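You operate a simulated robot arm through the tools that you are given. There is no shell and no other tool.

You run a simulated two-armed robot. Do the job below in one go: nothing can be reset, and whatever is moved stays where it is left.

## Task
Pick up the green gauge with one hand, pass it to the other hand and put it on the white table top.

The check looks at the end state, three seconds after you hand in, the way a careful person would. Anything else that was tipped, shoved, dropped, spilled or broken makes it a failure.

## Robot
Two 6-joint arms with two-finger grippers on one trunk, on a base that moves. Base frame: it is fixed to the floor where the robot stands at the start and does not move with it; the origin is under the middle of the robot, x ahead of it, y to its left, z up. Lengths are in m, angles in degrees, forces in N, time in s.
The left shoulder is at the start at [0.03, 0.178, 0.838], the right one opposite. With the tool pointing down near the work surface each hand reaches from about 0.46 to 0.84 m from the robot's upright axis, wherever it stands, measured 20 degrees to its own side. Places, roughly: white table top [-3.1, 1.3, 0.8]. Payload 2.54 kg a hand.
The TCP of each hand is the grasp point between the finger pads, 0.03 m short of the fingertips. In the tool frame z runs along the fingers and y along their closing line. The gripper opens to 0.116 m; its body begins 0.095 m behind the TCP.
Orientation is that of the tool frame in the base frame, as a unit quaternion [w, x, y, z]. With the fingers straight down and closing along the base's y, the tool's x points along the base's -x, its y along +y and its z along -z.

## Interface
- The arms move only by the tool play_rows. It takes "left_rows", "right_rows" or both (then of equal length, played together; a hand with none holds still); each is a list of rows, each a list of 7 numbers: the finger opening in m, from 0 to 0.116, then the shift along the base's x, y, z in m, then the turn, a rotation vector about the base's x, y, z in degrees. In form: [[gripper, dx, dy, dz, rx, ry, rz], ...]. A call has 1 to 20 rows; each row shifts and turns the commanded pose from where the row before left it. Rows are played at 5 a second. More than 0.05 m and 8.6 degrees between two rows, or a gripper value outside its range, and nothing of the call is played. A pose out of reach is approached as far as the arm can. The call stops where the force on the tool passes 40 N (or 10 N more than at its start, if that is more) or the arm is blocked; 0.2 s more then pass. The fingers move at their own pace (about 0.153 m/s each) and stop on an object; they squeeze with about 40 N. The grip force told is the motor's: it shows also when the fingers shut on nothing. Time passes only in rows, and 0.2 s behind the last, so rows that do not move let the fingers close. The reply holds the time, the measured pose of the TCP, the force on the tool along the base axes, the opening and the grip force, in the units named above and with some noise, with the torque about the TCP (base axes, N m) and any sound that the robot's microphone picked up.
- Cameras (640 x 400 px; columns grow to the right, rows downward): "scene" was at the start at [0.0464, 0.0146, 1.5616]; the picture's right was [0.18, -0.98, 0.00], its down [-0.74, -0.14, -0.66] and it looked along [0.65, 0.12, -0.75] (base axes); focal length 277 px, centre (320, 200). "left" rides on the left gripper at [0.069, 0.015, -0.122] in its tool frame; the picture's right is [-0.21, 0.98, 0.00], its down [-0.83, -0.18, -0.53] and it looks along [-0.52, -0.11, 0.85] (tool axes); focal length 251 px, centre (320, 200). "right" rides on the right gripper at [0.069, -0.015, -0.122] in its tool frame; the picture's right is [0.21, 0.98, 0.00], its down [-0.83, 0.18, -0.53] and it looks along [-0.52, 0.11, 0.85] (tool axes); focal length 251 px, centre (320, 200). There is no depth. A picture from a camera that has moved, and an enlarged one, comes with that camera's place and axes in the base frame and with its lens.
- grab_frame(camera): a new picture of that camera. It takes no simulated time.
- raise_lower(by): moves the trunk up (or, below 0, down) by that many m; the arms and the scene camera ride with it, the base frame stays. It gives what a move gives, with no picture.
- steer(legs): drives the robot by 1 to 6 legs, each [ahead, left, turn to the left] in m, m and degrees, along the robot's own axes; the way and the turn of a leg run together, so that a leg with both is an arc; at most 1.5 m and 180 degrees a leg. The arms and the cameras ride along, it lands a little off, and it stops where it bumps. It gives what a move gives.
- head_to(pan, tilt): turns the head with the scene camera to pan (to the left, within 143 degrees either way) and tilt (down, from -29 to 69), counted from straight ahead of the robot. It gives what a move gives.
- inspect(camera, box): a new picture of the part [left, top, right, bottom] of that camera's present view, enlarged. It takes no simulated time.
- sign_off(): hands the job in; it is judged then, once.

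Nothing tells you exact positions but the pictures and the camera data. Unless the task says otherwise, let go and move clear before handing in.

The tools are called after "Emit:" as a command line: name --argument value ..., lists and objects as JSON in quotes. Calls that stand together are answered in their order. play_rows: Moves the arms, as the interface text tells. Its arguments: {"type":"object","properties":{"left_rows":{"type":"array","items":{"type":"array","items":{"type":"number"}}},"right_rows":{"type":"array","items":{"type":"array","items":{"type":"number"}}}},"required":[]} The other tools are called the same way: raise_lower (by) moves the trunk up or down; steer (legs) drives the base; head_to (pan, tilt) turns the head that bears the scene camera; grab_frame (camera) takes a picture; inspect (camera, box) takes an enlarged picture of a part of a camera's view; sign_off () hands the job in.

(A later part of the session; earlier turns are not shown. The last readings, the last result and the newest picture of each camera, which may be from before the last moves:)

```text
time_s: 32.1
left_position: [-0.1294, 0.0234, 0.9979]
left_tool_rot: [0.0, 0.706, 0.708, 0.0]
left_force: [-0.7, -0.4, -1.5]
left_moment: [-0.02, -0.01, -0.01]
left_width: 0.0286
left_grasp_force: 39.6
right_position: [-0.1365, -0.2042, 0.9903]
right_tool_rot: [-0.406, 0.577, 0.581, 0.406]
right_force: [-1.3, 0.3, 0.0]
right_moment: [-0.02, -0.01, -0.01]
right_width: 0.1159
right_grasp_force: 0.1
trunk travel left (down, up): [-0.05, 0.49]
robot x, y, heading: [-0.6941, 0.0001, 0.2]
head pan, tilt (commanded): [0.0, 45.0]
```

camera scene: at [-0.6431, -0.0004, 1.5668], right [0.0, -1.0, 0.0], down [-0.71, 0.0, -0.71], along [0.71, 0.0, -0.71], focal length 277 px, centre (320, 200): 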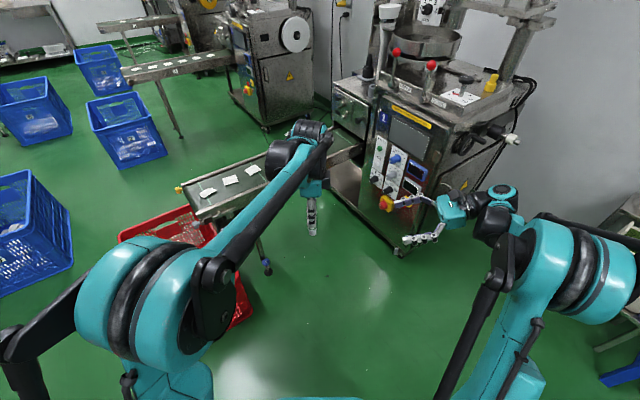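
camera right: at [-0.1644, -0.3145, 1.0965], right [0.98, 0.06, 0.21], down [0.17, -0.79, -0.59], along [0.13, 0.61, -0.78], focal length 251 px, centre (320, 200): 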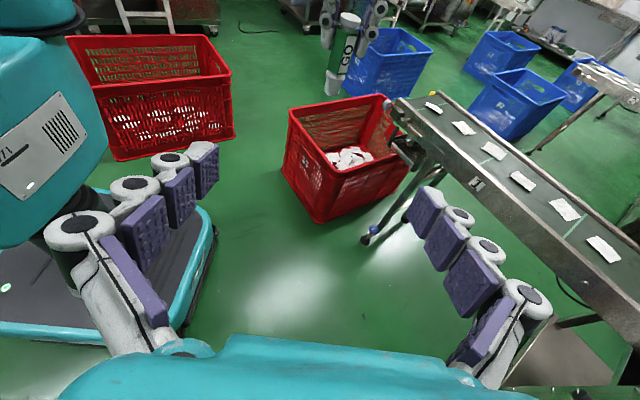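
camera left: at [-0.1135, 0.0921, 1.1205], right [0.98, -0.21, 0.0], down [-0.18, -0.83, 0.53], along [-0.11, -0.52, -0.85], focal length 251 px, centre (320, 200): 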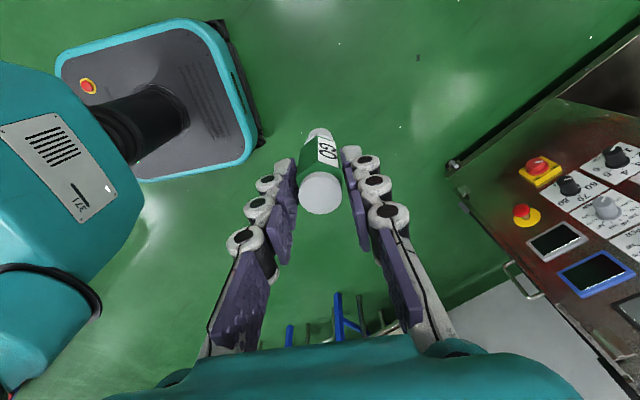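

The commanded pose now matches. I bring the right hand to a pre-grasp position about 12 cm to the right of the gauge, at the gauge's lower half height.

Emit:
play_rows --right_rows '[[0.116, 0.0016, 0.016, -0.01, 0, 0, 0], [0.116, 0.0016, 0.022, -0.012, 0, 0, 0], [0.116, 0.0016, 0.022, -0.012, 0, 0, 0], [0.116, 0.0016, 0.022, -0.0123, 0, 0, 0], [0.116, 0.0005, 0.022, 0, 0, 0, 0], [0.116, 0.0, 0.0, 0, 0, 0, 0]]'

Emit:
grab_frame --camera "right"

Emit:
grab_frame --camera "left"

Emit:
inspect --camera "scene" --box '[240, 100, 480, 250]'

```text
time_s: 33.5
left_position: [-0.129, 0.0233, 0.9974]
left_tool_rot: [0.0, 0.705, 0.709, 0.0]
left_force: [0.8, -0.3, -1.3]
left_moment: [0.02, 0.0, 0.01]
left_width: 0.0283
left_grasp_force: 39.9
right_position: [-0.1293, -0.0974, 0.9434]
right_tool_rot: [-0.404, 0.579, 0.579, 0.407]
right_force: [0.4, 0.9, -0.7]
right_moment: [0.03, -0.02, 0.04]
right_width: 0.1158
right_grasp_force: 0.1
trunk travel left (down, up): [-0.05, 0.49]
robot x, y, heading: [-0.6957, -0.0026, 0.1]
head pan, tilt (commanded): [0.0, 45.0]
```

```text
taken
camera right: at [-0.1446, -0.1896, 1.0498], right [0.98, 0.07, 0.2], down [0.18, -0.78, -0.59], along [0.12, 0.62, -0.78], focal length 251 px, centre (320, 200)
```

right: 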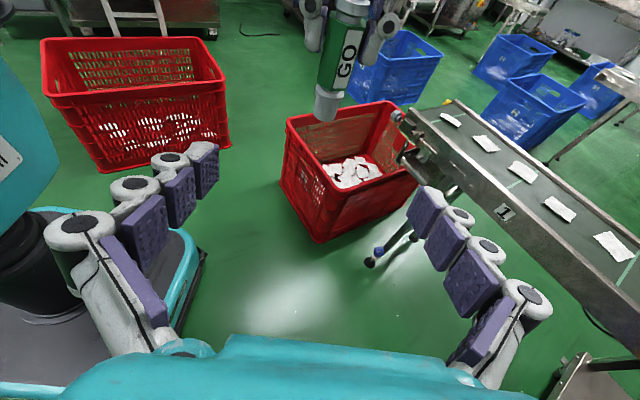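

```text
taken
camera left: at [-0.1133, 0.0919, 1.1204], right [0.98, -0.21, 0.0], down [-0.18, -0.83, 0.53], along [-0.11, -0.52, -0.85], focal length 251 px, centre (320, 200)
```

left: 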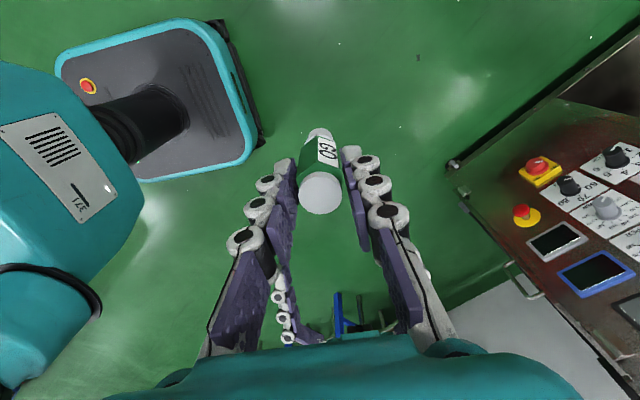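

```text
2.67 times, centred on (360, 175) of scene
camera zoom: at [-0.6428, -0.0007, 1.5668], right [0.0, -1.0, 0.0], down [-0.71, 0.0, -0.71], along [0.71, 0.0, -0.71], focal length 739 px, centre (213, 267)
```

zoom: 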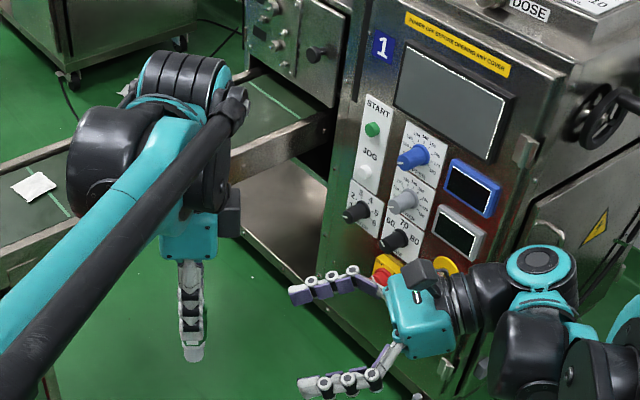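

The right hand is level with the gauge's lower half. I zoom in to check the lateral and height alignment.

Emit:
inspect --camera "right" --box '[280, 0, 440, 130]'

Emit:
inspect --camera "left" --box '[240, 110, 400, 350]'

```text
3.08 times, centred on (360, 65) of right
camera zoom: at [-0.1446, -0.1896, 1.0498], right [0.98, 0.07, 0.2], down [0.18, -0.78, -0.59], along [0.12, 0.62, -0.78], focal length 774 px, centre (197, 615)
```

zoom: 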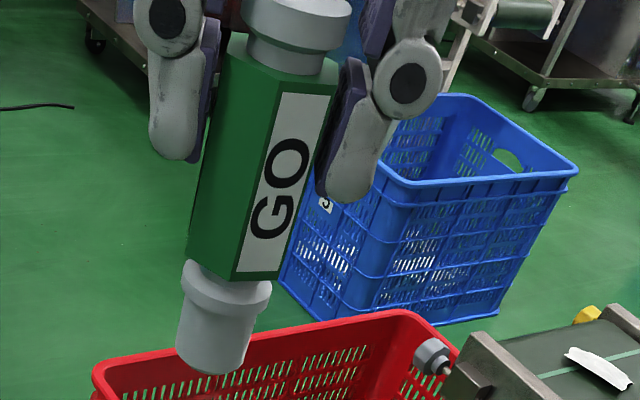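

```text
1.67 times, centred on (320, 230) of left
camera zoom: at [-0.1133, 0.0919, 1.1204], right [0.98, -0.21, 0.0], down [-0.18, -0.83, 0.53], along [-0.11, -0.52, -0.85], focal length 419 px, centre (320, 150)
```

zoom: 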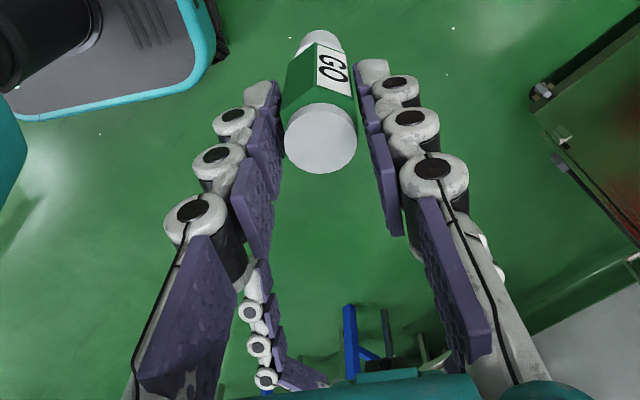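

Aligned within a few millimetres; the gauge bottom is at z≈0.911. I slide the right hand in so its open fingers straddle the lower hexagon, just under the left fingertips.

Emit:
play_rows --right_rows '[[0.116, 0.0005, 0.02, -0.0025, 0, 0, 0], [0.116, 0.0005, 0.022, 0, 0, 0, 0], [0.116, 0.0005, 0.022, 0, 0, 0, 0], [0.116, 0.0005, 0.022, 0, 0, 0, 0], [0.116, 0, 0.02, 0, 0, 0, 0], [0.116, 0, 0.014, 0, 0, 0, 0], [0.116, 0, 0, 0, 0, 0, 0]]'

Emit:
grab_frame --camera "right"

Emit:
inspect --camera "left" --box '[220, 100, 420, 260]'

Emit:
inspect --camera "scene" --box '[270, 150, 430, 250]'

```text
time_s: 35.1
left_position: [-0.1292, 0.0227, 0.9983]
left_tool_rot: [0.0, 0.706, 0.709, 0.0]
left_force: [0.6, -0.2, -1.4]
left_moment: [0.0, 0.02, 0.01]
left_width: 0.0287
left_grasp_force: 39.9
right_position: [-0.1297, 0.0217, 0.9384]
right_tool_rot: [-0.406, 0.578, 0.58, 0.406]
right_force: [-0.8, -0.4, 0.2]
right_moment: [0.01, 0.03, -0.02]
right_width: 0.116
right_grasp_force: 0.0
trunk travel left (down, up): [-0.05, 0.49]
robot x, y, heading: [-0.6908, -0.0014, 0.3]
head pan, tilt (commanded): [0.0, 45.0]
```

```text
taken
camera right: at [-0.1437, -0.0703, 1.0449], right [0.98, 0.07, 0.2], down [0.18, -0.78, -0.59], along [0.12, 0.62, -0.78], focal length 251 px, centre (320, 200)
```

right: 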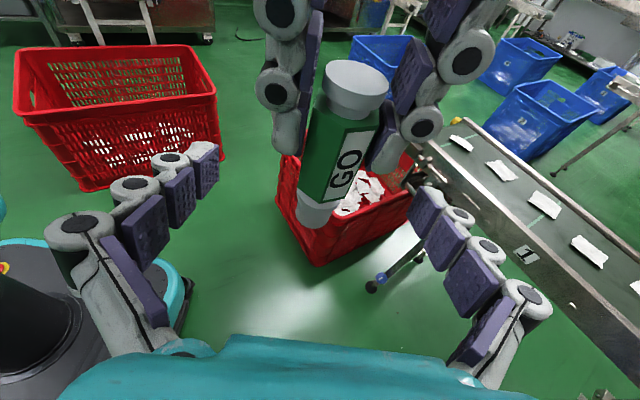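

```text
2.50 times, centred on (320, 180) of left
camera zoom: at [-0.1134, 0.092, 1.1204], right [0.98, -0.21, 0.0], down [-0.18, -0.83, 0.53], along [-0.11, -0.52, -0.85], focal length 629 px, centre (320, 250)
```

zoom: 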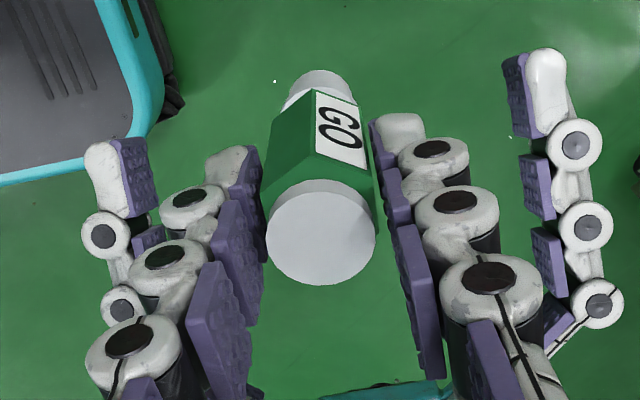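

```text
4.00 times, centred on (350, 200) of scene
camera zoom: at [-0.6429, -0.0005, 1.5668], right [0.0, -1.0, 0.0], down [-0.71, 0.0, -0.71], along [0.71, 0.0, -0.71], focal length 1109 px, centre (200, 200)
```

zoom: 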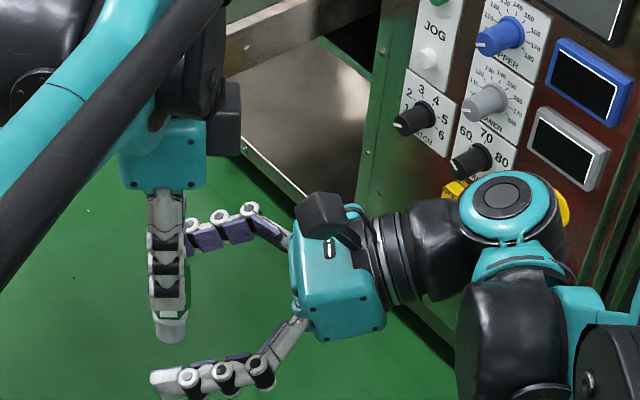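

The gauge's lower hexagon lies centrally between the open right fingers, with the left fingertips clear above. Closing the right gripper while the left still holds.

Emit:
play_rows --right_rows '[[0.09, 0, 0, 0, 0, 0, 0], [0.07, 0, 0, 0, 0, 0, 0], [0.05, 0, 0, 0, 0, 0, 0], [0.035, 0, 0, 0, 0, 0, 0], [0.02, 0, 0, 0, 0, 0, 0], [0.0, 0, 0, 0, 0, 0, 0], [0.0, 0, 0, 0, 0, 0, 0], [0.0, 0, 0, 0, 0, 0, 0]]'

Emit:
inspect --camera "right" --box '[200, 20, 440, 260]'

Emit:
inspect --camera "left" --box '[220, 100, 420, 260]'

Emit:
inspect --camera "scene" --box '[270, 150, 430, 250]'

```text
time_s: 36.9
left_position: [-0.1291, 0.0222, 0.9977]
left_tool_rot: [0.0, 0.706, 0.708, -0.001]
left_force: [-1.6, 0.2, -1.4]
left_moment: [0.0, 0.14, -0.14]
left_width: 0.0285
left_grasp_force: 40.3
right_position: [-0.1294, 0.0201, 0.9374]
right_tool_rot: [-0.405, 0.578, 0.581, 0.405]
right_force: [0.0, -0.4, 0.0]
right_moment: [0.05, -0.05, 0.07]
right_width: 0.0274
right_grasp_force: 40.3
trunk travel left (down, up): [-0.05, 0.49]
robot x, y, heading: [-0.6916, 0.0001, 0.3]
head pan, tilt (commanded): [0.0, 45.0]
```

```text
1.67 times, centred on (320, 140) of right
camera zoom: at [-0.1437, -0.0704, 1.0449], right [0.98, 0.07, 0.2], down [0.18, -0.78, -0.59], along [0.12, 0.62, -0.78], focal length 419 px, centre (320, 300)
```

zoom: 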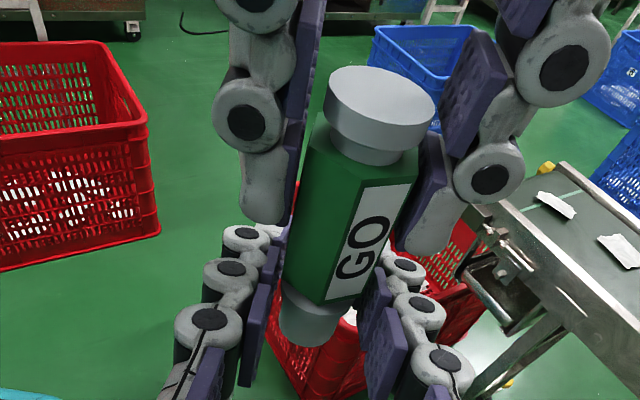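

```text
2.50 times, centred on (320, 180) of left
camera zoom: at [-0.1134, 0.0921, 1.1204], right [0.98, -0.21, 0.0], down [-0.18, -0.83, 0.53], along [-0.11, -0.52, -0.85], focal length 629 px, centre (320, 250)
```

zoom: 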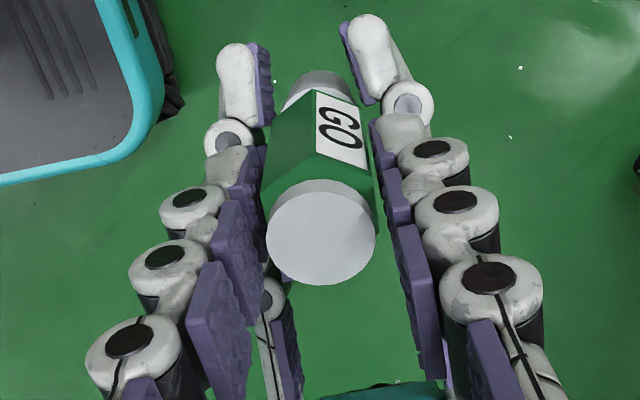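

```text
4.00 times, centred on (350, 200) of scene
camera zoom: at [-0.6429, -0.0004, 1.5668], right [0.0, -1.0, 0.0], down [-0.71, 0.0, -0.71], along [0.71, 0.0, -0.71], focal length 1109 px, centre (200, 200)
```

zoom: 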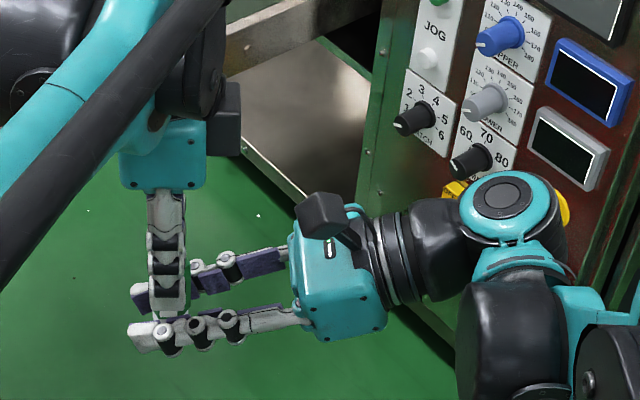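

The right hand grips (0.0274) but only on the bottom edge of the hexagon; there's still about 1 cm to the left fingertips. I reopen, raise 5 mm for a better bite, and close again.

Emit:
play_rows --right_rows '[[0.045, 0, 0, 0, 0, 0, 0], [0.06, 0, 0, 0, 0, 0, 0], [0.06, 0, 0.001, 0.005, 0, 0, 0], [0.06, 0, 0, 0, 0, 0, 0], [0.04, 0, 0, 0, 0, 0, 0], [0.02, 0, 0, 0, 0, 0, 0], [0.0, 0, 0, 0, 0, 0, 0], [0.0, 0, 0, 0, 0, 0, 0], [0.0, 0, 0, 0, 0, 0, 0]]'

Emit:
inspect --camera "right" --box '[200, 20, 440, 260]'

Emit:
inspect --camera "left" --box '[220, 100, 420, 260]'

```text
time_s: 38.9
left_position: [-0.1294, 0.0237, 0.9972]
left_tool_rot: [0.0, 0.706, 0.709, -0.001]
left_force: [1.7, 0.9, -3.1]
left_moment: [-0.02, -0.04, -0.1]
left_width: 0.0285
left_grasp_force: 40.2
right_position: [-0.1303, 0.0218, 0.9445]
right_tool_rot: [-0.405, 0.578, 0.581, 0.405]
right_force: [-2.5, -0.2, 1.5]
right_moment: [0.04, -0.12, 0.11]
right_width: 0.0277
right_grasp_force: 40.1
trunk travel left (down, up): [-0.05, 0.49]
robot x, y, heading: [-0.6948, -0.002, 0.1]
head pan, tilt (commanded): [0.0, 45.0]
```

```text
1.67 times, centred on (320, 140) of right
camera zoom: at [-0.1435, -0.0697, 1.0515], right [0.98, 0.07, 0.2], down [0.18, -0.78, -0.59], along [0.12, 0.62, -0.78], focal length 419 px, centre (320, 300)
```

zoom: 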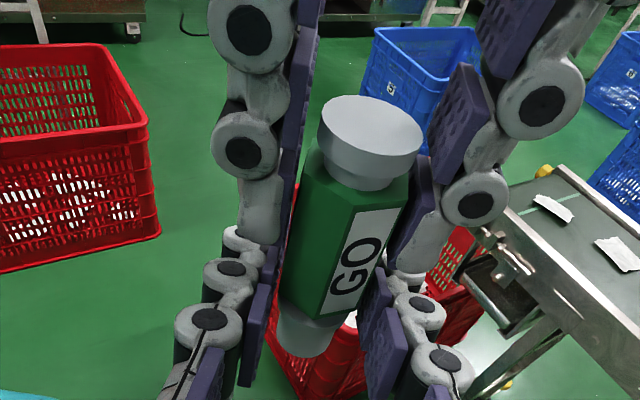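

```text
2.50 times, centred on (320, 180) of left
camera zoom: at [-0.1133, 0.0921, 1.1204], right [0.98, -0.21, 0.0], down [-0.18, -0.83, 0.53], along [-0.11, -0.52, -0.85], focal length 629 px, centre (320, 250)
```

zoom: 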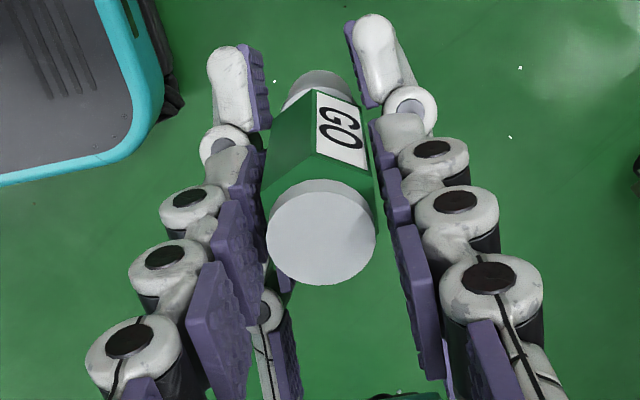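

Better bite: right hand now holds the lower hexagon (0.0277, 40 N). I open the left hand and lift it straight up and away.

Emit:
play_rows --left_rows '[[0.035, 0, 0, 0, 0, 0, 0], [0.05, 0, 0, 0, 0, 0, 0], [0.07, 0, 0, 0, 0, 0, 0], [0.08, 0, 0, 0, 0, 0, 0]]'

Emit:
inspect --camera "right" --box '[200, 20, 440, 260]'

Emit:
inspect --camera "left" --box '[220, 100, 420, 260]'

```text
time_s: 39.9
left_position: [-0.1281, 0.0232, 0.9982]
left_tool_rot: [0.0, 0.706, 0.708, 0.001]
left_force: [-0.1, 0.0, 0.7]
left_moment: [0.02, 0.04, 0.02]
left_width: 0.0802
left_grasp_force: 0.0
right_position: [-0.1298, 0.0226, 0.9445]
right_tool_rot: [-0.405, 0.578, 0.581, 0.405]
right_force: [-0.2, -0.5, 0.0]
right_moment: [0.0, -0.02, -0.01]
right_width: 0.0275
right_grasp_force: 39.6
trunk travel left (down, up): [-0.05, 0.49]
robot x, y, heading: [-0.6944, -0.0008, 0.1]
head pan, tilt (commanded): [0.0, 45.0]
```

```text
1.67 times, centred on (320, 140) of right
camera zoom: at [-0.1434, -0.0697, 1.0514], right [0.98, 0.07, 0.2], down [0.18, -0.78, -0.59], along [0.12, 0.62, -0.78], focal length 419 px, centre (320, 300)
```

zoom: 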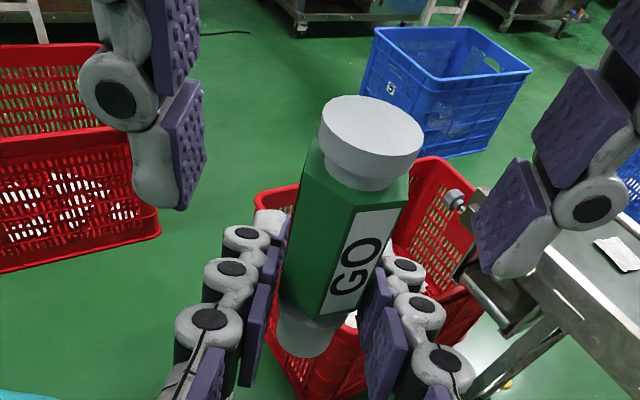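

```text
2.50 times, centred on (320, 180) of left
camera zoom: at [-0.1133, 0.0922, 1.1204], right [0.98, -0.21, 0.0], down [-0.18, -0.83, 0.53], along [-0.11, -0.52, -0.85], focal length 629 px, centre (320, 250)
```

zoom: 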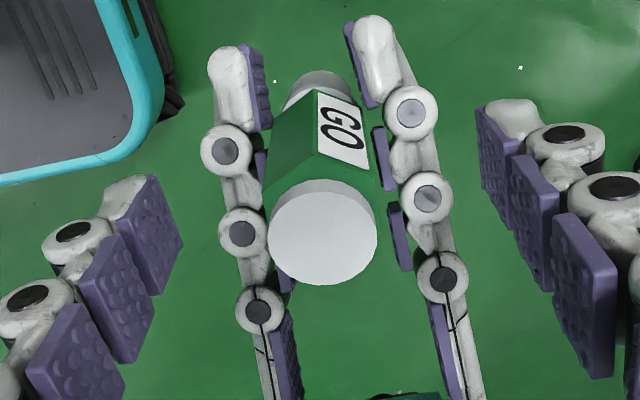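

The gauge stayed put, now held only by the right hand. Lifting the left hand clear: up first, then to the left.

Emit:
play_rows --left_rows '[[0.08, 0, 0, 0.015, 0, 0, 0], [0.08, 0, 0, 0.025, 0, 0, 0], [0.08, 0, 0, 0.03, 0, 0, 0], [0.08, 0, 0.01, 0.03, 0, 0, 0], [0.08, 0, 0.03, 0.015, 0, 0, 0], [0.08, 0, 0.04, 0.01, 0, 0, 0], [0.08, 0, 0.04, 0, 0, 0, 0], [0.08, 0, 0.04, 0, 0, 0, 0], [0.08, 0, 0.04, 0, 0, 0, 0], [0.08, 0, 0.04, 0, 0, 0, 0]]'

Emit:
grab_frame --camera "scene"

Emit:
grab_frame --camera "right"

```text
time_s: 42.1
left_position: [-0.1312, 0.2685, 1.1227]
left_tool_rot: [0.0, 0.707, 0.707, -0.001]
left_force: [0.0, 0.6, 0.1]
left_moment: [-0.03, 0.03, 0.01]
left_width: 0.0798
left_grasp_force: 0.1
right_position: [-0.1292, 0.0231, 0.9449]
right_tool_rot: [-0.405, 0.578, 0.58, 0.406]
right_force: [-0.3, 0.3, 0.3]
right_moment: [0.02, 0.02, -0.01]
right_width: 0.0272
right_grasp_force: 39.6
trunk travel left (down, up): [-0.05, 0.49]
robot x, y, heading: [-0.6953, -0.0026, 0.1]
head pan, tilt (commanded): [0.0, 45.0]
```

```text
taken
camera scene: at [-0.6428, 0.0005, 1.5668], right [0.0, -1.0, 0.0], down [-0.71, 0.0, -0.71], along [0.71, 0.0, -0.71], focal length 277 px, centre (320, 200)
```

scene: 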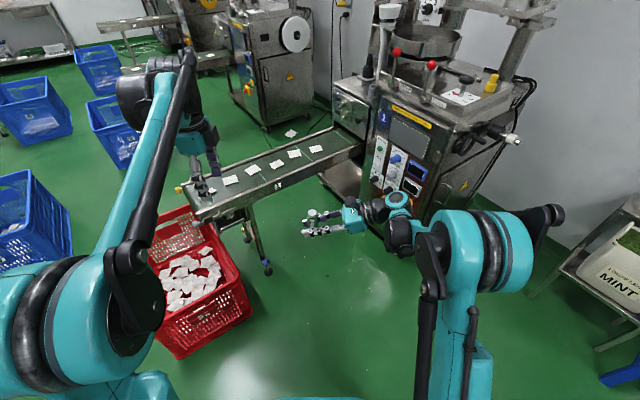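

```text
taken
camera right: at [-0.1433, -0.0691, 1.0514], right [0.98, 0.07, 0.2], down [0.18, -0.78, -0.59], along [0.12, 0.62, -0.78], focal length 251 px, centre (320, 200)
```

right: 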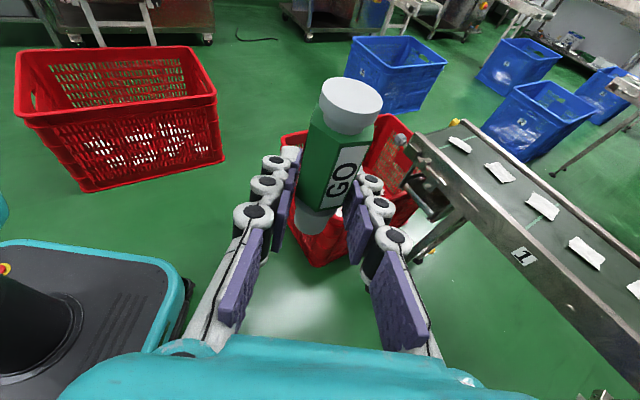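

Handover is done. Before driving, I turn the right hand about the vertical by -45° (so it will reach onto the table from the front-right rather than flat along it), in free space, and check it's reachable.

Emit:
play_rows --right_rows '[[0.0, 0.0, 0, 0, 0, 0, -7.5], [0.0, 0.0, 0, 0, 0, 0, -7.5], [0.0, 0.0, 0, 0, 0, 0, -7.5], [0.0, 0.0, 0, 0, 0, 0, -7.5], [0.0, 0.0, 0, 0, 0, 0, -7.5], [0.0, 0.0, 0, 0, 0, 0, -7.5]]'

Emit:
grab_frame --camera "scene"

Emit:
grab_frame --camera "right"

```text
time_s: 43.5
left_position: [-0.1327, 0.2669, 1.1223]
left_tool_rot: [0.0, 0.706, 0.708, 0.0]
left_force: [0.0, 0.1, -0.1]
left_moment: [0.01, -0.01, 0.0]
left_width: 0.0801
left_grasp_force: 0.1
right_position: [-0.1303, 0.0215, 0.9441]
right_tool_rot: [-0.218, 0.757, 0.314, 0.53]
right_force: [1.0, 0.5, 0.0]
right_moment: [0.03, 0.02, -0.02]
right_width: 0.0277
right_grasp_force: 39.5
trunk travel left (down, up): [-0.05, 0.49]
robot x, y, heading: [-0.6972, 0.0033, 0.3]
head pan, tilt (commanded): [0.0, 45.0]
```

```text
taken
camera scene: at [-0.6434, 0.0, 1.5668], right [0.0, -1.0, 0.0], down [-0.71, 0.0, -0.71], along [0.71, 0.0, -0.71], focal length 277 px, centre (320, 200)
```

scene: 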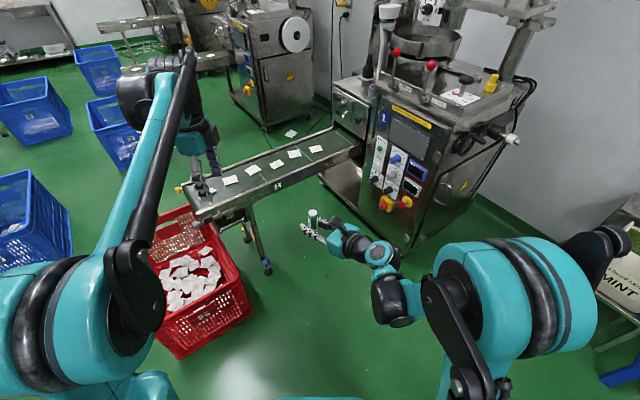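

```text
taken
camera right: at [-0.2039, -0.0328, 1.0516], right [0.74, -0.64, 0.2], down [-0.43, -0.68, -0.59], along [0.52, 0.35, -0.78], focal length 251 px, centre (320, 200)
```

right: 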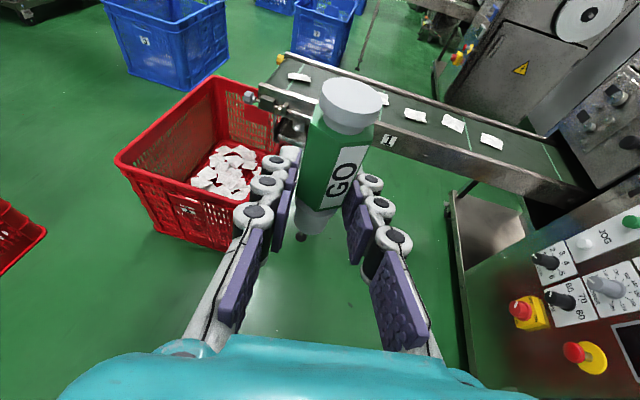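

The turn worked and the gauge stays upright. Now I reverse 1.2 m straight along clear floor, past the second red crate.

Emit:
steer --legs '[[-1.2, 0, 0]]'

Emit:
head_to --pan 130 --tilt 35

Emit:
grab_frame --camera "scene"

```text
time_s: 49.6
left_position: [-1.3276, 0.2623, 1.1236]
left_tool_rot: [0.0, 0.697, 0.717, 0.0]
left_force: [-0.3, -0.3, 0.2]
left_moment: [0.0, 0.01, 0.01]
left_width: 0.08
left_grasp_force: 0.1
right_position: [-1.3192, 0.0167, 0.9443]
right_tool_rot: [-0.226, 0.752, 0.325, 0.527]
right_force: [-0.1, -0.4, -0.2]
right_moment: [0.01, 0.01, 0.01]
right_width: 0.0273
right_grasp_force: 39.8
trunk travel left (down, up): [-0.05, 0.49]
robot x, y, heading: [-1.8841, -0.0208, 1.7]
head pan, tilt (commanded): [0.0, 45.0]
```

```text
time_s: 51.7
left_position: [-1.3265, 0.2628, 1.1225]
left_tool_rot: [-0.001, 0.697, 0.717, 0.0]
left_force: [0.6, 0.5, -0.2]
left_moment: [0.0, -0.02, 0.02]
left_width: 0.08
left_grasp_force: 0.0
right_position: [-1.3183, 0.0169, 0.9455]
right_tool_rot: [-0.225, 0.753, 0.324, 0.528]
right_force: [0.1, 0.8, -0.7]
right_moment: [-0.01, 0.01, -0.03]
right_width: 0.0274
right_grasp_force: 39.8
trunk travel left (down, up): [-0.05, 0.49]
robot x, y, heading: [-1.8837, -0.0196, 1.9]
head pan, tilt (commanded): [130.0, 35.0]
```

```text
taken
camera scene: at [-1.9718, 0.0458, 1.5816], right [0.75, 0.66, 0.0], down [0.38, -0.43, -0.82], along [-0.54, 0.61, -0.57], focal length 277 px, centre (320, 200)
```

scene: 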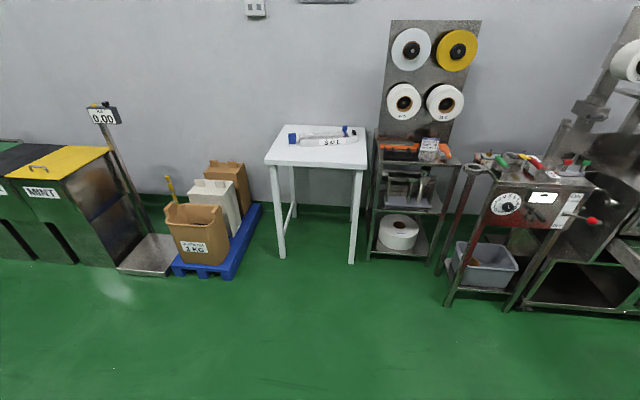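

From here the white table's top spans roughly (-3.25, 0.97)–(-2.75, 1.30) along its front edge, with a tray (S M L) on the back half and about 25 cm of free surface in front. I turn left 123° in place to face it.

Emit:
steer --legs '[[0, 0, 123]]'

Emit:
head_to --pan 0 --tilt 35

Emit:
grab_frame --camera "scene"

Emit:
grab_frame --camera "right"

```text
time_s: 57.3
left_position: [-2.4317, 0.2765, 1.1221]
left_tool_rot: [-0.001, -0.312, 0.95, 0.0]
left_force: [0.3, 0.3, -0.1]
left_moment: [-0.04, 0.03, 0.01]
left_width: 0.08
left_grasp_force: 0.1
right_position: [-2.2327, 0.4229, 0.9444]
right_tool_rot: [-0.572, 0.063, 0.817, 0.046]
right_force: [-0.2, 0.0, 0.6]
right_moment: [0.04, -0.01, 0.0]
right_width: 0.0274
right_grasp_force: 40.0
trunk travel left (down, up): [-0.05, 0.49]
robot x, y, heading: [-1.8812, -0.022, 126.1]
head pan, tilt (commanded): [130.0, 35.0]
```

```text
time_s: 59.4
left_position: [-2.4314, 0.2762, 1.1226]
left_tool_rot: [0.0, -0.312, 0.95, 0.0]
left_force: [0.6, -0.4, 0.0]
left_moment: [-0.02, 0.02, -0.04]
left_width: 0.08
left_grasp_force: 0.1
right_position: [-2.2345, 0.4228, 0.9448]
right_tool_rot: [-0.572, 0.063, 0.817, 0.045]
right_force: [0.5, -0.1, -0.2]
right_moment: [-0.03, 0.01, -0.01]
right_width: 0.0276
right_grasp_force: 40.1
trunk travel left (down, up): [-0.05, 0.49]
robot x, y, heading: [-1.8832, -0.0177, 126.0]
head pan, tilt (commanded): [0.0, 35.0]
```

```text
taken
camera scene: at [-1.9184, 0.0278, 1.5816], right [0.81, 0.59, 0.0], down [0.34, -0.46, -0.82], along [-0.49, 0.66, -0.57], focal length 277 px, centre (320, 200)
```

scene: 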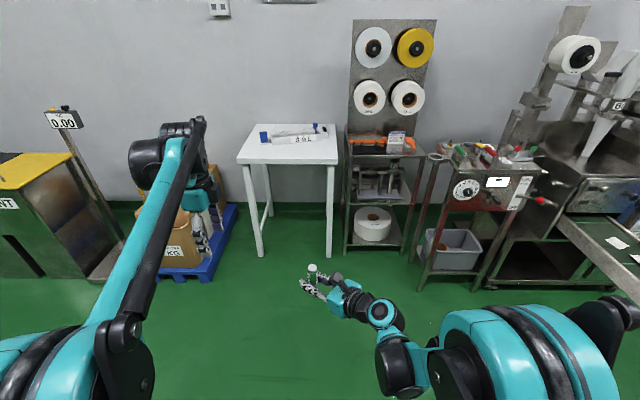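

```text
taken
camera right: at [-2.1456, 0.3932, 1.0514], right [0.08, 0.98, 0.2], down [0.8, 0.06, -0.59], along [-0.59, 0.21, -0.78], focal length 251 px, centre (320, 200)
```

right: 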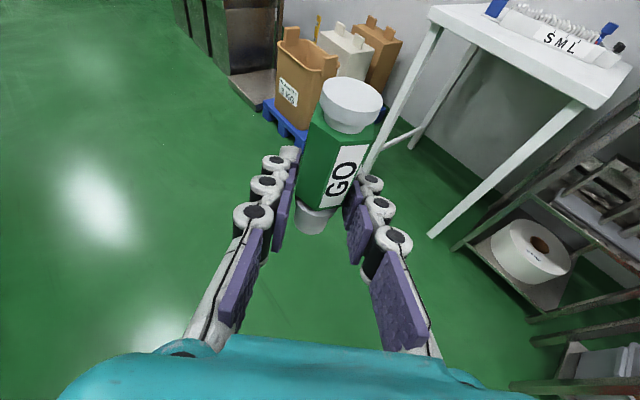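

The table is straight ahead. I zoom in for its edges and the free surface.

Emit:
inspect --camera "scene" --box '[225, 110, 353, 190]'

```text
5.00 times, centred on (289, 150) of scene
camera zoom: at [-1.9184, 0.0278, 1.5816], right [0.81, 0.59, 0.0], down [0.34, -0.46, -0.82], along [-0.49, 0.66, -0.57], focal length 1386 px, centre (475, 450)
```

zoom: 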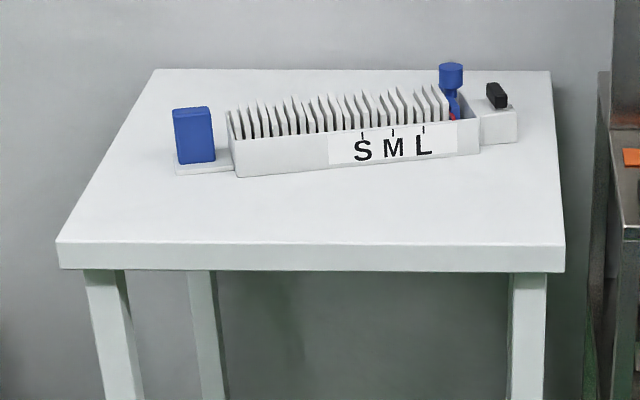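

The free strip in front of the tray is about 20 cm deep; I'll set the gauge about 10 cm in from the front edge, mid-width, at about (-3.076, 1.244). Driving most of the way first.

Emit:
steer --legs '[[0.8, 0.2, -1]]'

Emit:
head_to --pan 0 --tilt 48

Emit:
grab_frame --camera "scene"

Emit:
grab_frame --camera "right"

```text
time_s: 63.7
left_position: [-3.0604, 0.8016, 1.1228]
left_tool_rot: [0.0, -0.309, 0.951, 0.0]
left_force: [0.6, 0.6, 0.4]
left_moment: [-0.02, -0.02, 0.03]
left_width: 0.08
left_grasp_force: 0.1
right_position: [-2.862, 0.9488, 0.9448]
right_tool_rot: [-0.572, 0.063, 0.816, 0.046]
right_force: [0.4, 0.1, -0.5]
right_moment: [-0.01, -0.01, 0.01]
right_width: 0.0274
right_grasp_force: 39.8
trunk travel left (down, up): [-0.05, 0.49]
robot x, y, heading: [-2.5106, 0.5019, 125.9]
head pan, tilt (commanded): [0.0, 35.0]
```

```text
time_s: 64.5
left_position: [-3.0596, 0.8024, 1.1222]
left_tool_rot: [0.001, -0.31, 0.951, 0.0]
left_force: [-0.7, -0.6, 0.3]
left_moment: [-0.03, 0.0, -0.02]
left_width: 0.08
left_grasp_force: 0.1
right_position: [-2.8626, 0.9486, 0.9456]
right_tool_rot: [-0.572, 0.063, 0.816, 0.046]
right_force: [0.4, 0.5, -0.4]
right_moment: [0.0, 0.01, -0.02]
right_width: 0.0275
right_grasp_force: 39.8
trunk travel left (down, up): [-0.05, 0.49]
robot x, y, heading: [-2.5119, 0.5048, 126.1]
head pan, tilt (commanded): [0.0, 48.0]
```

```text
taken
camera scene: at [-2.5422, 0.5447, 1.5626], right [0.81, 0.59, 0.0], down [0.44, -0.6, -0.67], along [-0.39, 0.54, -0.74], focal length 277 px, centre (320, 200)
```

scene: 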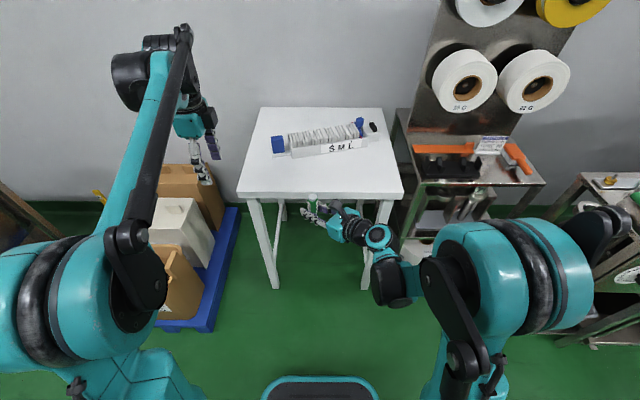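

```text
taken
camera right: at [-2.7734, 0.9184, 1.0514], right [0.08, 0.98, 0.2], down [0.8, 0.06, -0.59], along [-0.59, 0.21, -0.78], focal length 251 px, centre (320, 200)
```

right: 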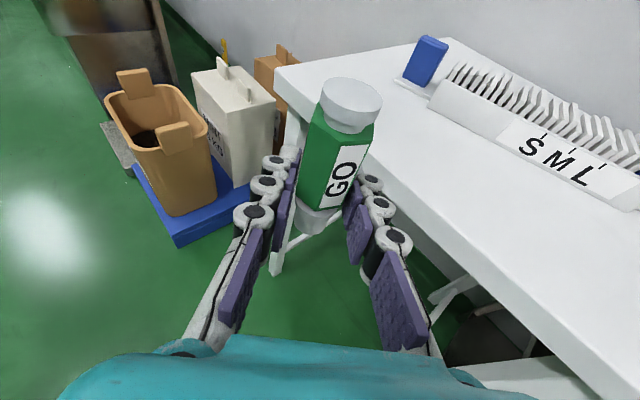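

Closer now; I refine the table edge and check the gauge's lateral position before the last approach.

Emit:
inspect --camera "scene" --box '[220, 95, 420, 220]'

Emit:
inspect --camera "right" --box '[240, 40, 480, 280]'

```text
3.20 times, centred on (320, 158) of scene
camera zoom: at [-2.5422, 0.5447, 1.5626], right [0.81, 0.59, 0.0], down [0.44, -0.6, -0.67], along [-0.39, 0.54, -0.74], focal length 887 px, centre (320, 336)
```

zoom: 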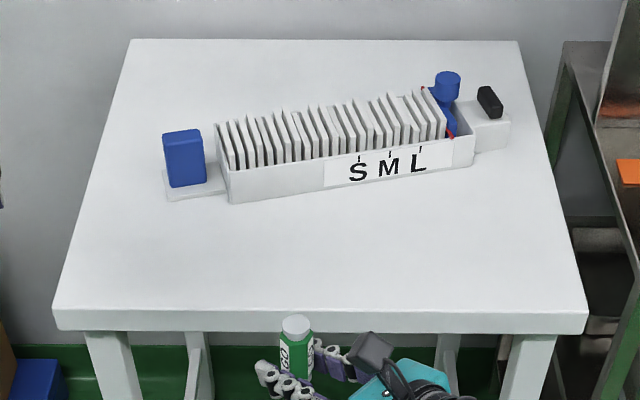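

```text
1.67 times, centred on (360, 160) of right
camera zoom: at [-2.7734, 0.9184, 1.0514], right [0.08, 0.98, 0.2], down [0.8, 0.06, -0.59], along [-0.59, 0.21, -0.78], focal length 419 px, centre (253, 267)
```

zoom: 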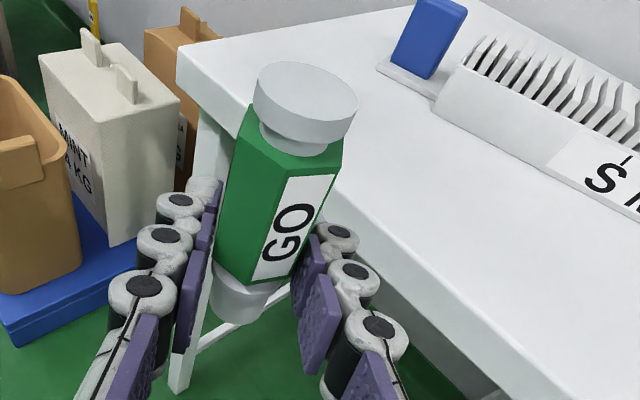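

Combining both cameras, the table top is really at z≈0.848 (not 0.80), with its front edge running (-3.182, 0.923)–(-2.701, 1.271). I raise the right hand 4 cm for clearance, draw the left hand back, then make the final approach.

Emit:
play_rows --left_rows '[[0.08, 0.022, -0.03, 0.01, 0, 0, 0], [0.08, 0.022, -0.03, 0.01, 0, 0, 0], [0.08, 0.022, -0.03, 0.01, 0, 0, 0], [0.08, 0.022, -0.03, 0.01, 0, 0, 0]]' --right_rows '[[0.0, 0, 0, 0.01, 0, 0, 0], [0.0, 0, 0, 0.01, 0, 0, 0], [0.0, 0, 0, 0.01, 0, 0, 0], [0.0, 0, 0, 0.01, 0, 0, 0]]'

Emit:
steer --legs '[[0.22, -0.05, 0]]'

Emit:
grab_frame --camera "scene"

Emit:
grab_frame --camera "right"

```text
time_s: 65.5
left_position: [-2.9708, 0.6838, 1.164]
left_tool_rot: [0.0, -0.31, 0.951, 0.001]
left_force: [0.4, -0.4, -0.6]
left_moment: [0.01, 0.03, -0.03]
left_width: 0.0801
left_grasp_force: 0.1
right_position: [-2.8611, 0.946, 0.9838]
right_tool_rot: [-0.572, 0.064, 0.816, 0.047]
right_force: [-0.2, -0.5, -0.8]
right_moment: [0.02, -0.04, -0.02]
right_width: 0.0278
right_grasp_force: 40.4
trunk travel left (down, up): [-0.05, 0.49]
robot x, y, heading: [-2.5104, 0.5065, 125.9]
head pan, tilt (commanded): [0.0, 48.0]
```

```text
time_s: 67.2
left_position: [-3.0609, 0.8936, 1.1643]
left_tool_rot: [0.001, -0.309, 0.951, 0.0]
left_force: [-0.9, 0.0, -0.2]
left_moment: [-0.03, 0.0, 0.03]
left_width: 0.0795
left_grasp_force: 0.1
right_position: [-2.9502, 1.157, 0.9829]
right_tool_rot: [-0.572, 0.066, 0.816, 0.047]
right_force: [-0.7, 2.1, -1.0]
right_moment: [-0.01, 0.01, 0.01]
right_width: 0.0272
right_grasp_force: 40.5
trunk travel left (down, up): [-0.05, 0.49]
robot x, y, heading: [-2.602, 0.7084, 126.0]
head pan, tilt (commanded): [0.0, 48.0]
```

```text
taken
camera scene: at [-2.6319, 0.7538, 1.5625], right [0.81, 0.59, 0.0], down [0.44, -0.6, -0.67], along [-0.39, 0.54, -0.74], focal length 277 px, centre (320, 200)
```

scene: 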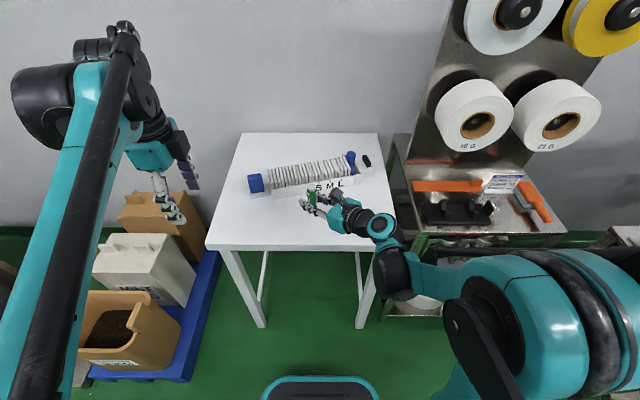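

```text
taken
camera right: at [-2.862, 1.1256, 1.0903], right [0.08, 0.98, 0.2], down [0.8, 0.06, -0.59], along [-0.59, 0.21, -0.78], focal length 251 px, centre (320, 200)
```

right: 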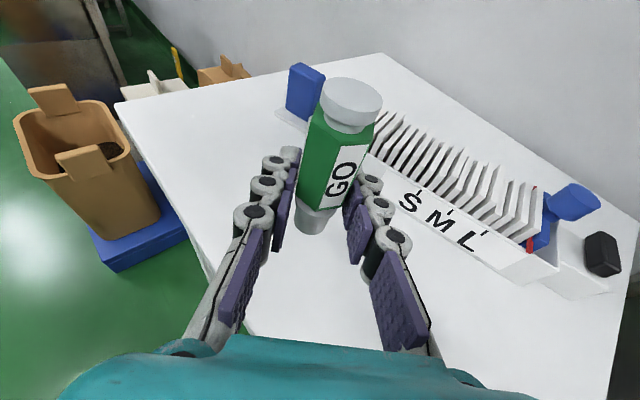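

The gauge is above the table, about 5 cm in from the front edge. I zoom in to recheck table height and the free space around the spot.

Emit:
inspect --camera "scene" --box '[195, 120, 415, 260]'

Emit:
inspect --camera "right" --box '[100, 40, 420, 240]'

```text
2.86 times, centred on (305, 190) of scene
camera zoom: at [-2.6319, 0.7538, 1.5625], right [0.81, 0.59, 0.0], down [0.44, -0.6, -0.67], along [-0.39, 0.54, -0.74], focal length 792 px, centre (363, 229)
```

zoom: 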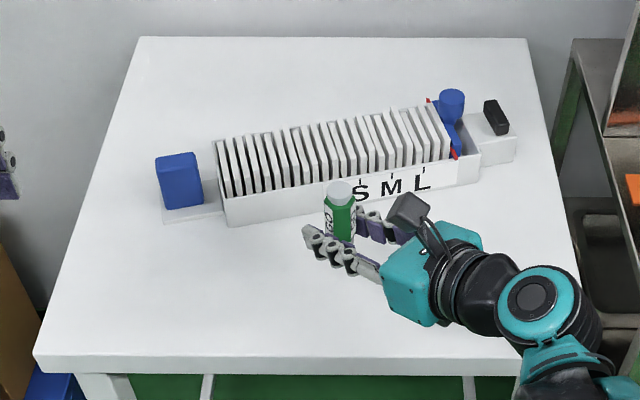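

```text
2.00 times, centred on (260, 140) of right
camera zoom: at [-2.862, 1.1256, 1.0903], right [0.08, 0.98, 0.2], down [0.8, 0.06, -0.59], along [-0.59, 0.21, -0.78], focal length 503 px, centre (440, 320)
```

zoom: 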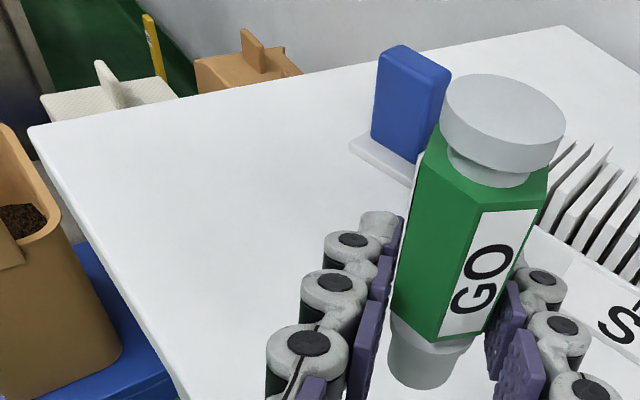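

Both cameras agree: table top z≈0.848. I move the gauge 4.5 cm further inward and lower it to about 1 cm above the table.

Emit:
play_rows --right_rows '[[0.0, -0.0132, 0.0182, 0, 0, 0, 0], [0.0, -0.0132, 0.0183, 0, 0, 0, 0], [0.0, 0, 0, -0.02, 0, 0, 0], [0.0, 0, 0, -0.025, 0, 0, 0], [0.0, 0, 0, -0.025, 0, 0, 0], [0.0, 0, 0, -0.018, 0, 0, 0], [0.0, 0, 0, 0, 0, 0, 0]]'

Emit:
inspect --camera "scene" --box '[195, 120, 415, 260]'

Emit:
grab_frame --camera "right"

Emit:
grab_frame --camera "left"

```text
time_s: 68.8
left_position: [-3.0613, 0.8918, 1.1653]
left_tool_rot: [0.0, -0.309, 0.951, 0.0]
left_force: [0.4, -0.4, -0.1]
left_moment: [-0.02, 0.04, 0.0]
left_width: 0.0802
left_grasp_force: 0.1
right_position: [-2.9753, 1.1905, 0.8971]
right_tool_rot: [-0.572, 0.065, 0.816, 0.047]
right_force: [-0.1, 0.1, -1.5]
right_moment: [-0.02, 0.01, -0.05]
right_width: 0.0277
right_grasp_force: 40.5
trunk travel left (down, up): [-0.05, 0.49]
robot x, y, heading: [-2.6002, 0.7147, 126.1]
head pan, tilt (commanded): [0.0, 48.0]
```

```text
2.86 times, centred on (305, 190) of scene
camera zoom: at [-2.6312, 0.7523, 1.5626], right [0.81, 0.59, 0.0], down [0.44, -0.6, -0.67], along [-0.39, 0.54, -0.74], focal length 792 px, centre (363, 229)
```

zoom: 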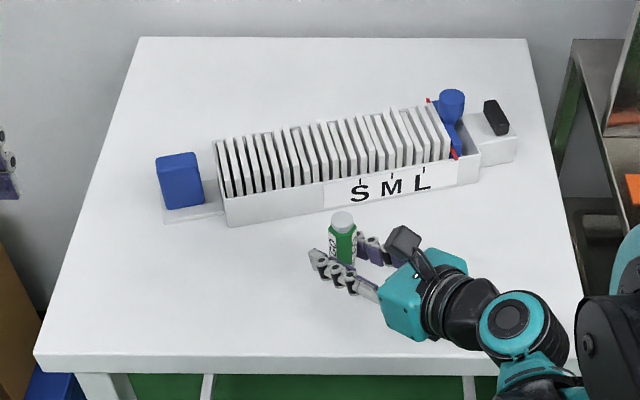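

```text
taken
camera right: at [-2.8874, 1.1602, 1.003], right [0.08, 0.98, 0.2], down [0.8, 0.06, -0.59], along [-0.59, 0.21, -0.78], focal length 251 px, centre (320, 200)
```

right: 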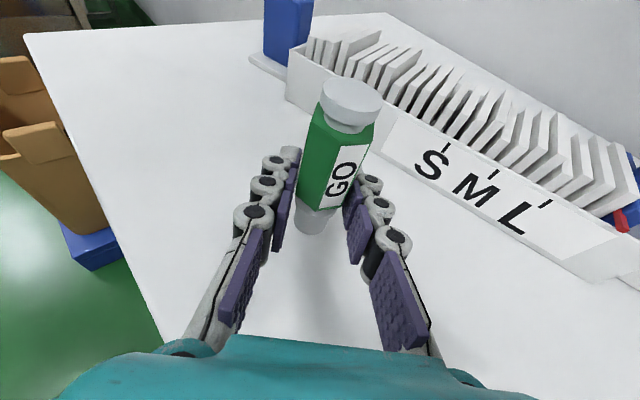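

```text
taken
camera left: at [-3.1247, 0.8647, 1.2867], right [-0.4, 0.92, 0.0], down [0.78, 0.34, 0.53], along [0.49, 0.21, -0.85], focal length 251 px, centre (320, 200)
```

left: 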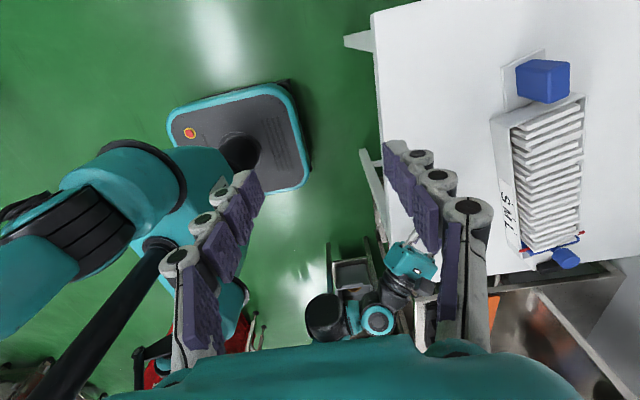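

The gauge hangs about 1.5 cm above the free surface, upright and well clear of the tray. Lowering gently.

Emit:
play_rows --right_rows '[[0.0, 0, 0, -0.005, 0, 0, 0], [0.0, 0, 0, -0.004, 0, 0, 0], [0.0, 0, 0, -0.002, 0, 0, 0], [0.0, 0, 0, 0, 0, 0, 0]]'

Emit:
inspect --camera "scene" --box '[290, 185, 340, 225]'

Emit:
inspect --camera "right" --box '[260, 60, 420, 280]'

```text
time_s: 69.8
left_position: [-3.0613, 0.8931, 1.1632]
left_tool_rot: [0.0, -0.309, 0.951, 0.0]
left_force: [0.5, -0.1, -0.4]
left_moment: [0.03, -0.01, 0.01]
left_width: 0.0801
left_grasp_force: 0.0
right_position: [-2.9749, 1.1917, 0.8859]
right_tool_rot: [-0.571, 0.064, 0.817, 0.046]
right_force: [0.7, -0.3, 0.2]
right_moment: [0.03, -0.01, -0.02]
right_width: 0.0274
right_grasp_force: 39.7
trunk travel left (down, up): [-0.05, 0.49]
robot x, y, heading: [-2.6021, 0.7122, 126.1]
head pan, tilt (commanded): [0.0, 48.0]
```

```text
10.00 times, centred on (315, 205) of scene
camera zoom: at [-2.6313, 0.7524, 1.5626], right [0.81, 0.59, 0.0], down [0.44, -0.6, -0.67], along [-0.39, 0.54, -0.74], focal length 2772 px, centre (370, 150)
```

zoom: 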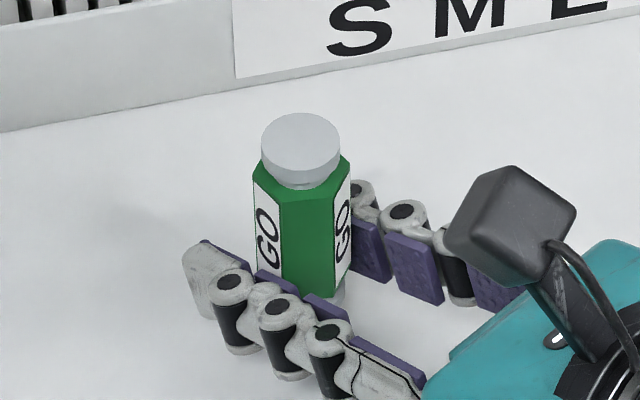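

```text
1.82 times, centred on (340, 170) of right
camera zoom: at [-2.887, 1.1608, 0.9922], right [0.08, 0.98, 0.2], down [0.8, 0.06, -0.59], along [-0.59, 0.21, -0.78], focal length 457 px, centre (284, 254)
```

zoom: 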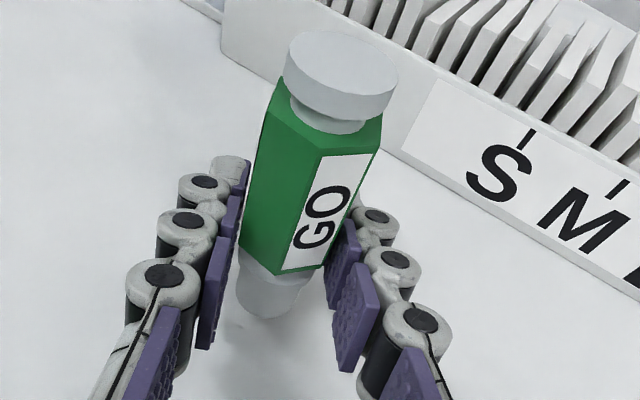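

About 4 mm to go with no contact yet. Stepping down in millimetres, watching the force.

Emit:
play_rows --right_rows '[[0.0, 0, 0, -0.001, 0, 0, 0], [0.0, 0, 0, -0.001, 0, 0, 0], [0.0, 0, 0, 0, 0, 0, 0]]'

```text
time_s: 70.6
left_position: [-3.0596, 0.8919, 1.1652]
left_tool_rot: [0.0, -0.309, 0.951, 0.001]
left_force: [0.1, -0.5, 0.0]
left_moment: [0.0, 0.01, 0.01]
left_width: 0.0801
left_grasp_force: 0.0
right_position: [-2.9741, 1.1907, 0.8838]
right_tool_rot: [-0.572, 0.065, 0.816, 0.047]
right_force: [0.8, 2.5, 15.3]
right_moment: [0.16, -0.03, 0.0]
right_width: 0.0271
right_grasp_force: 39.3
trunk travel left (down, up): [-0.05, 0.49]
robot x, y, heading: [-2.6012, 0.7135, 125.9]
head pan, tilt (commanded): [0.0, 48.0]
```

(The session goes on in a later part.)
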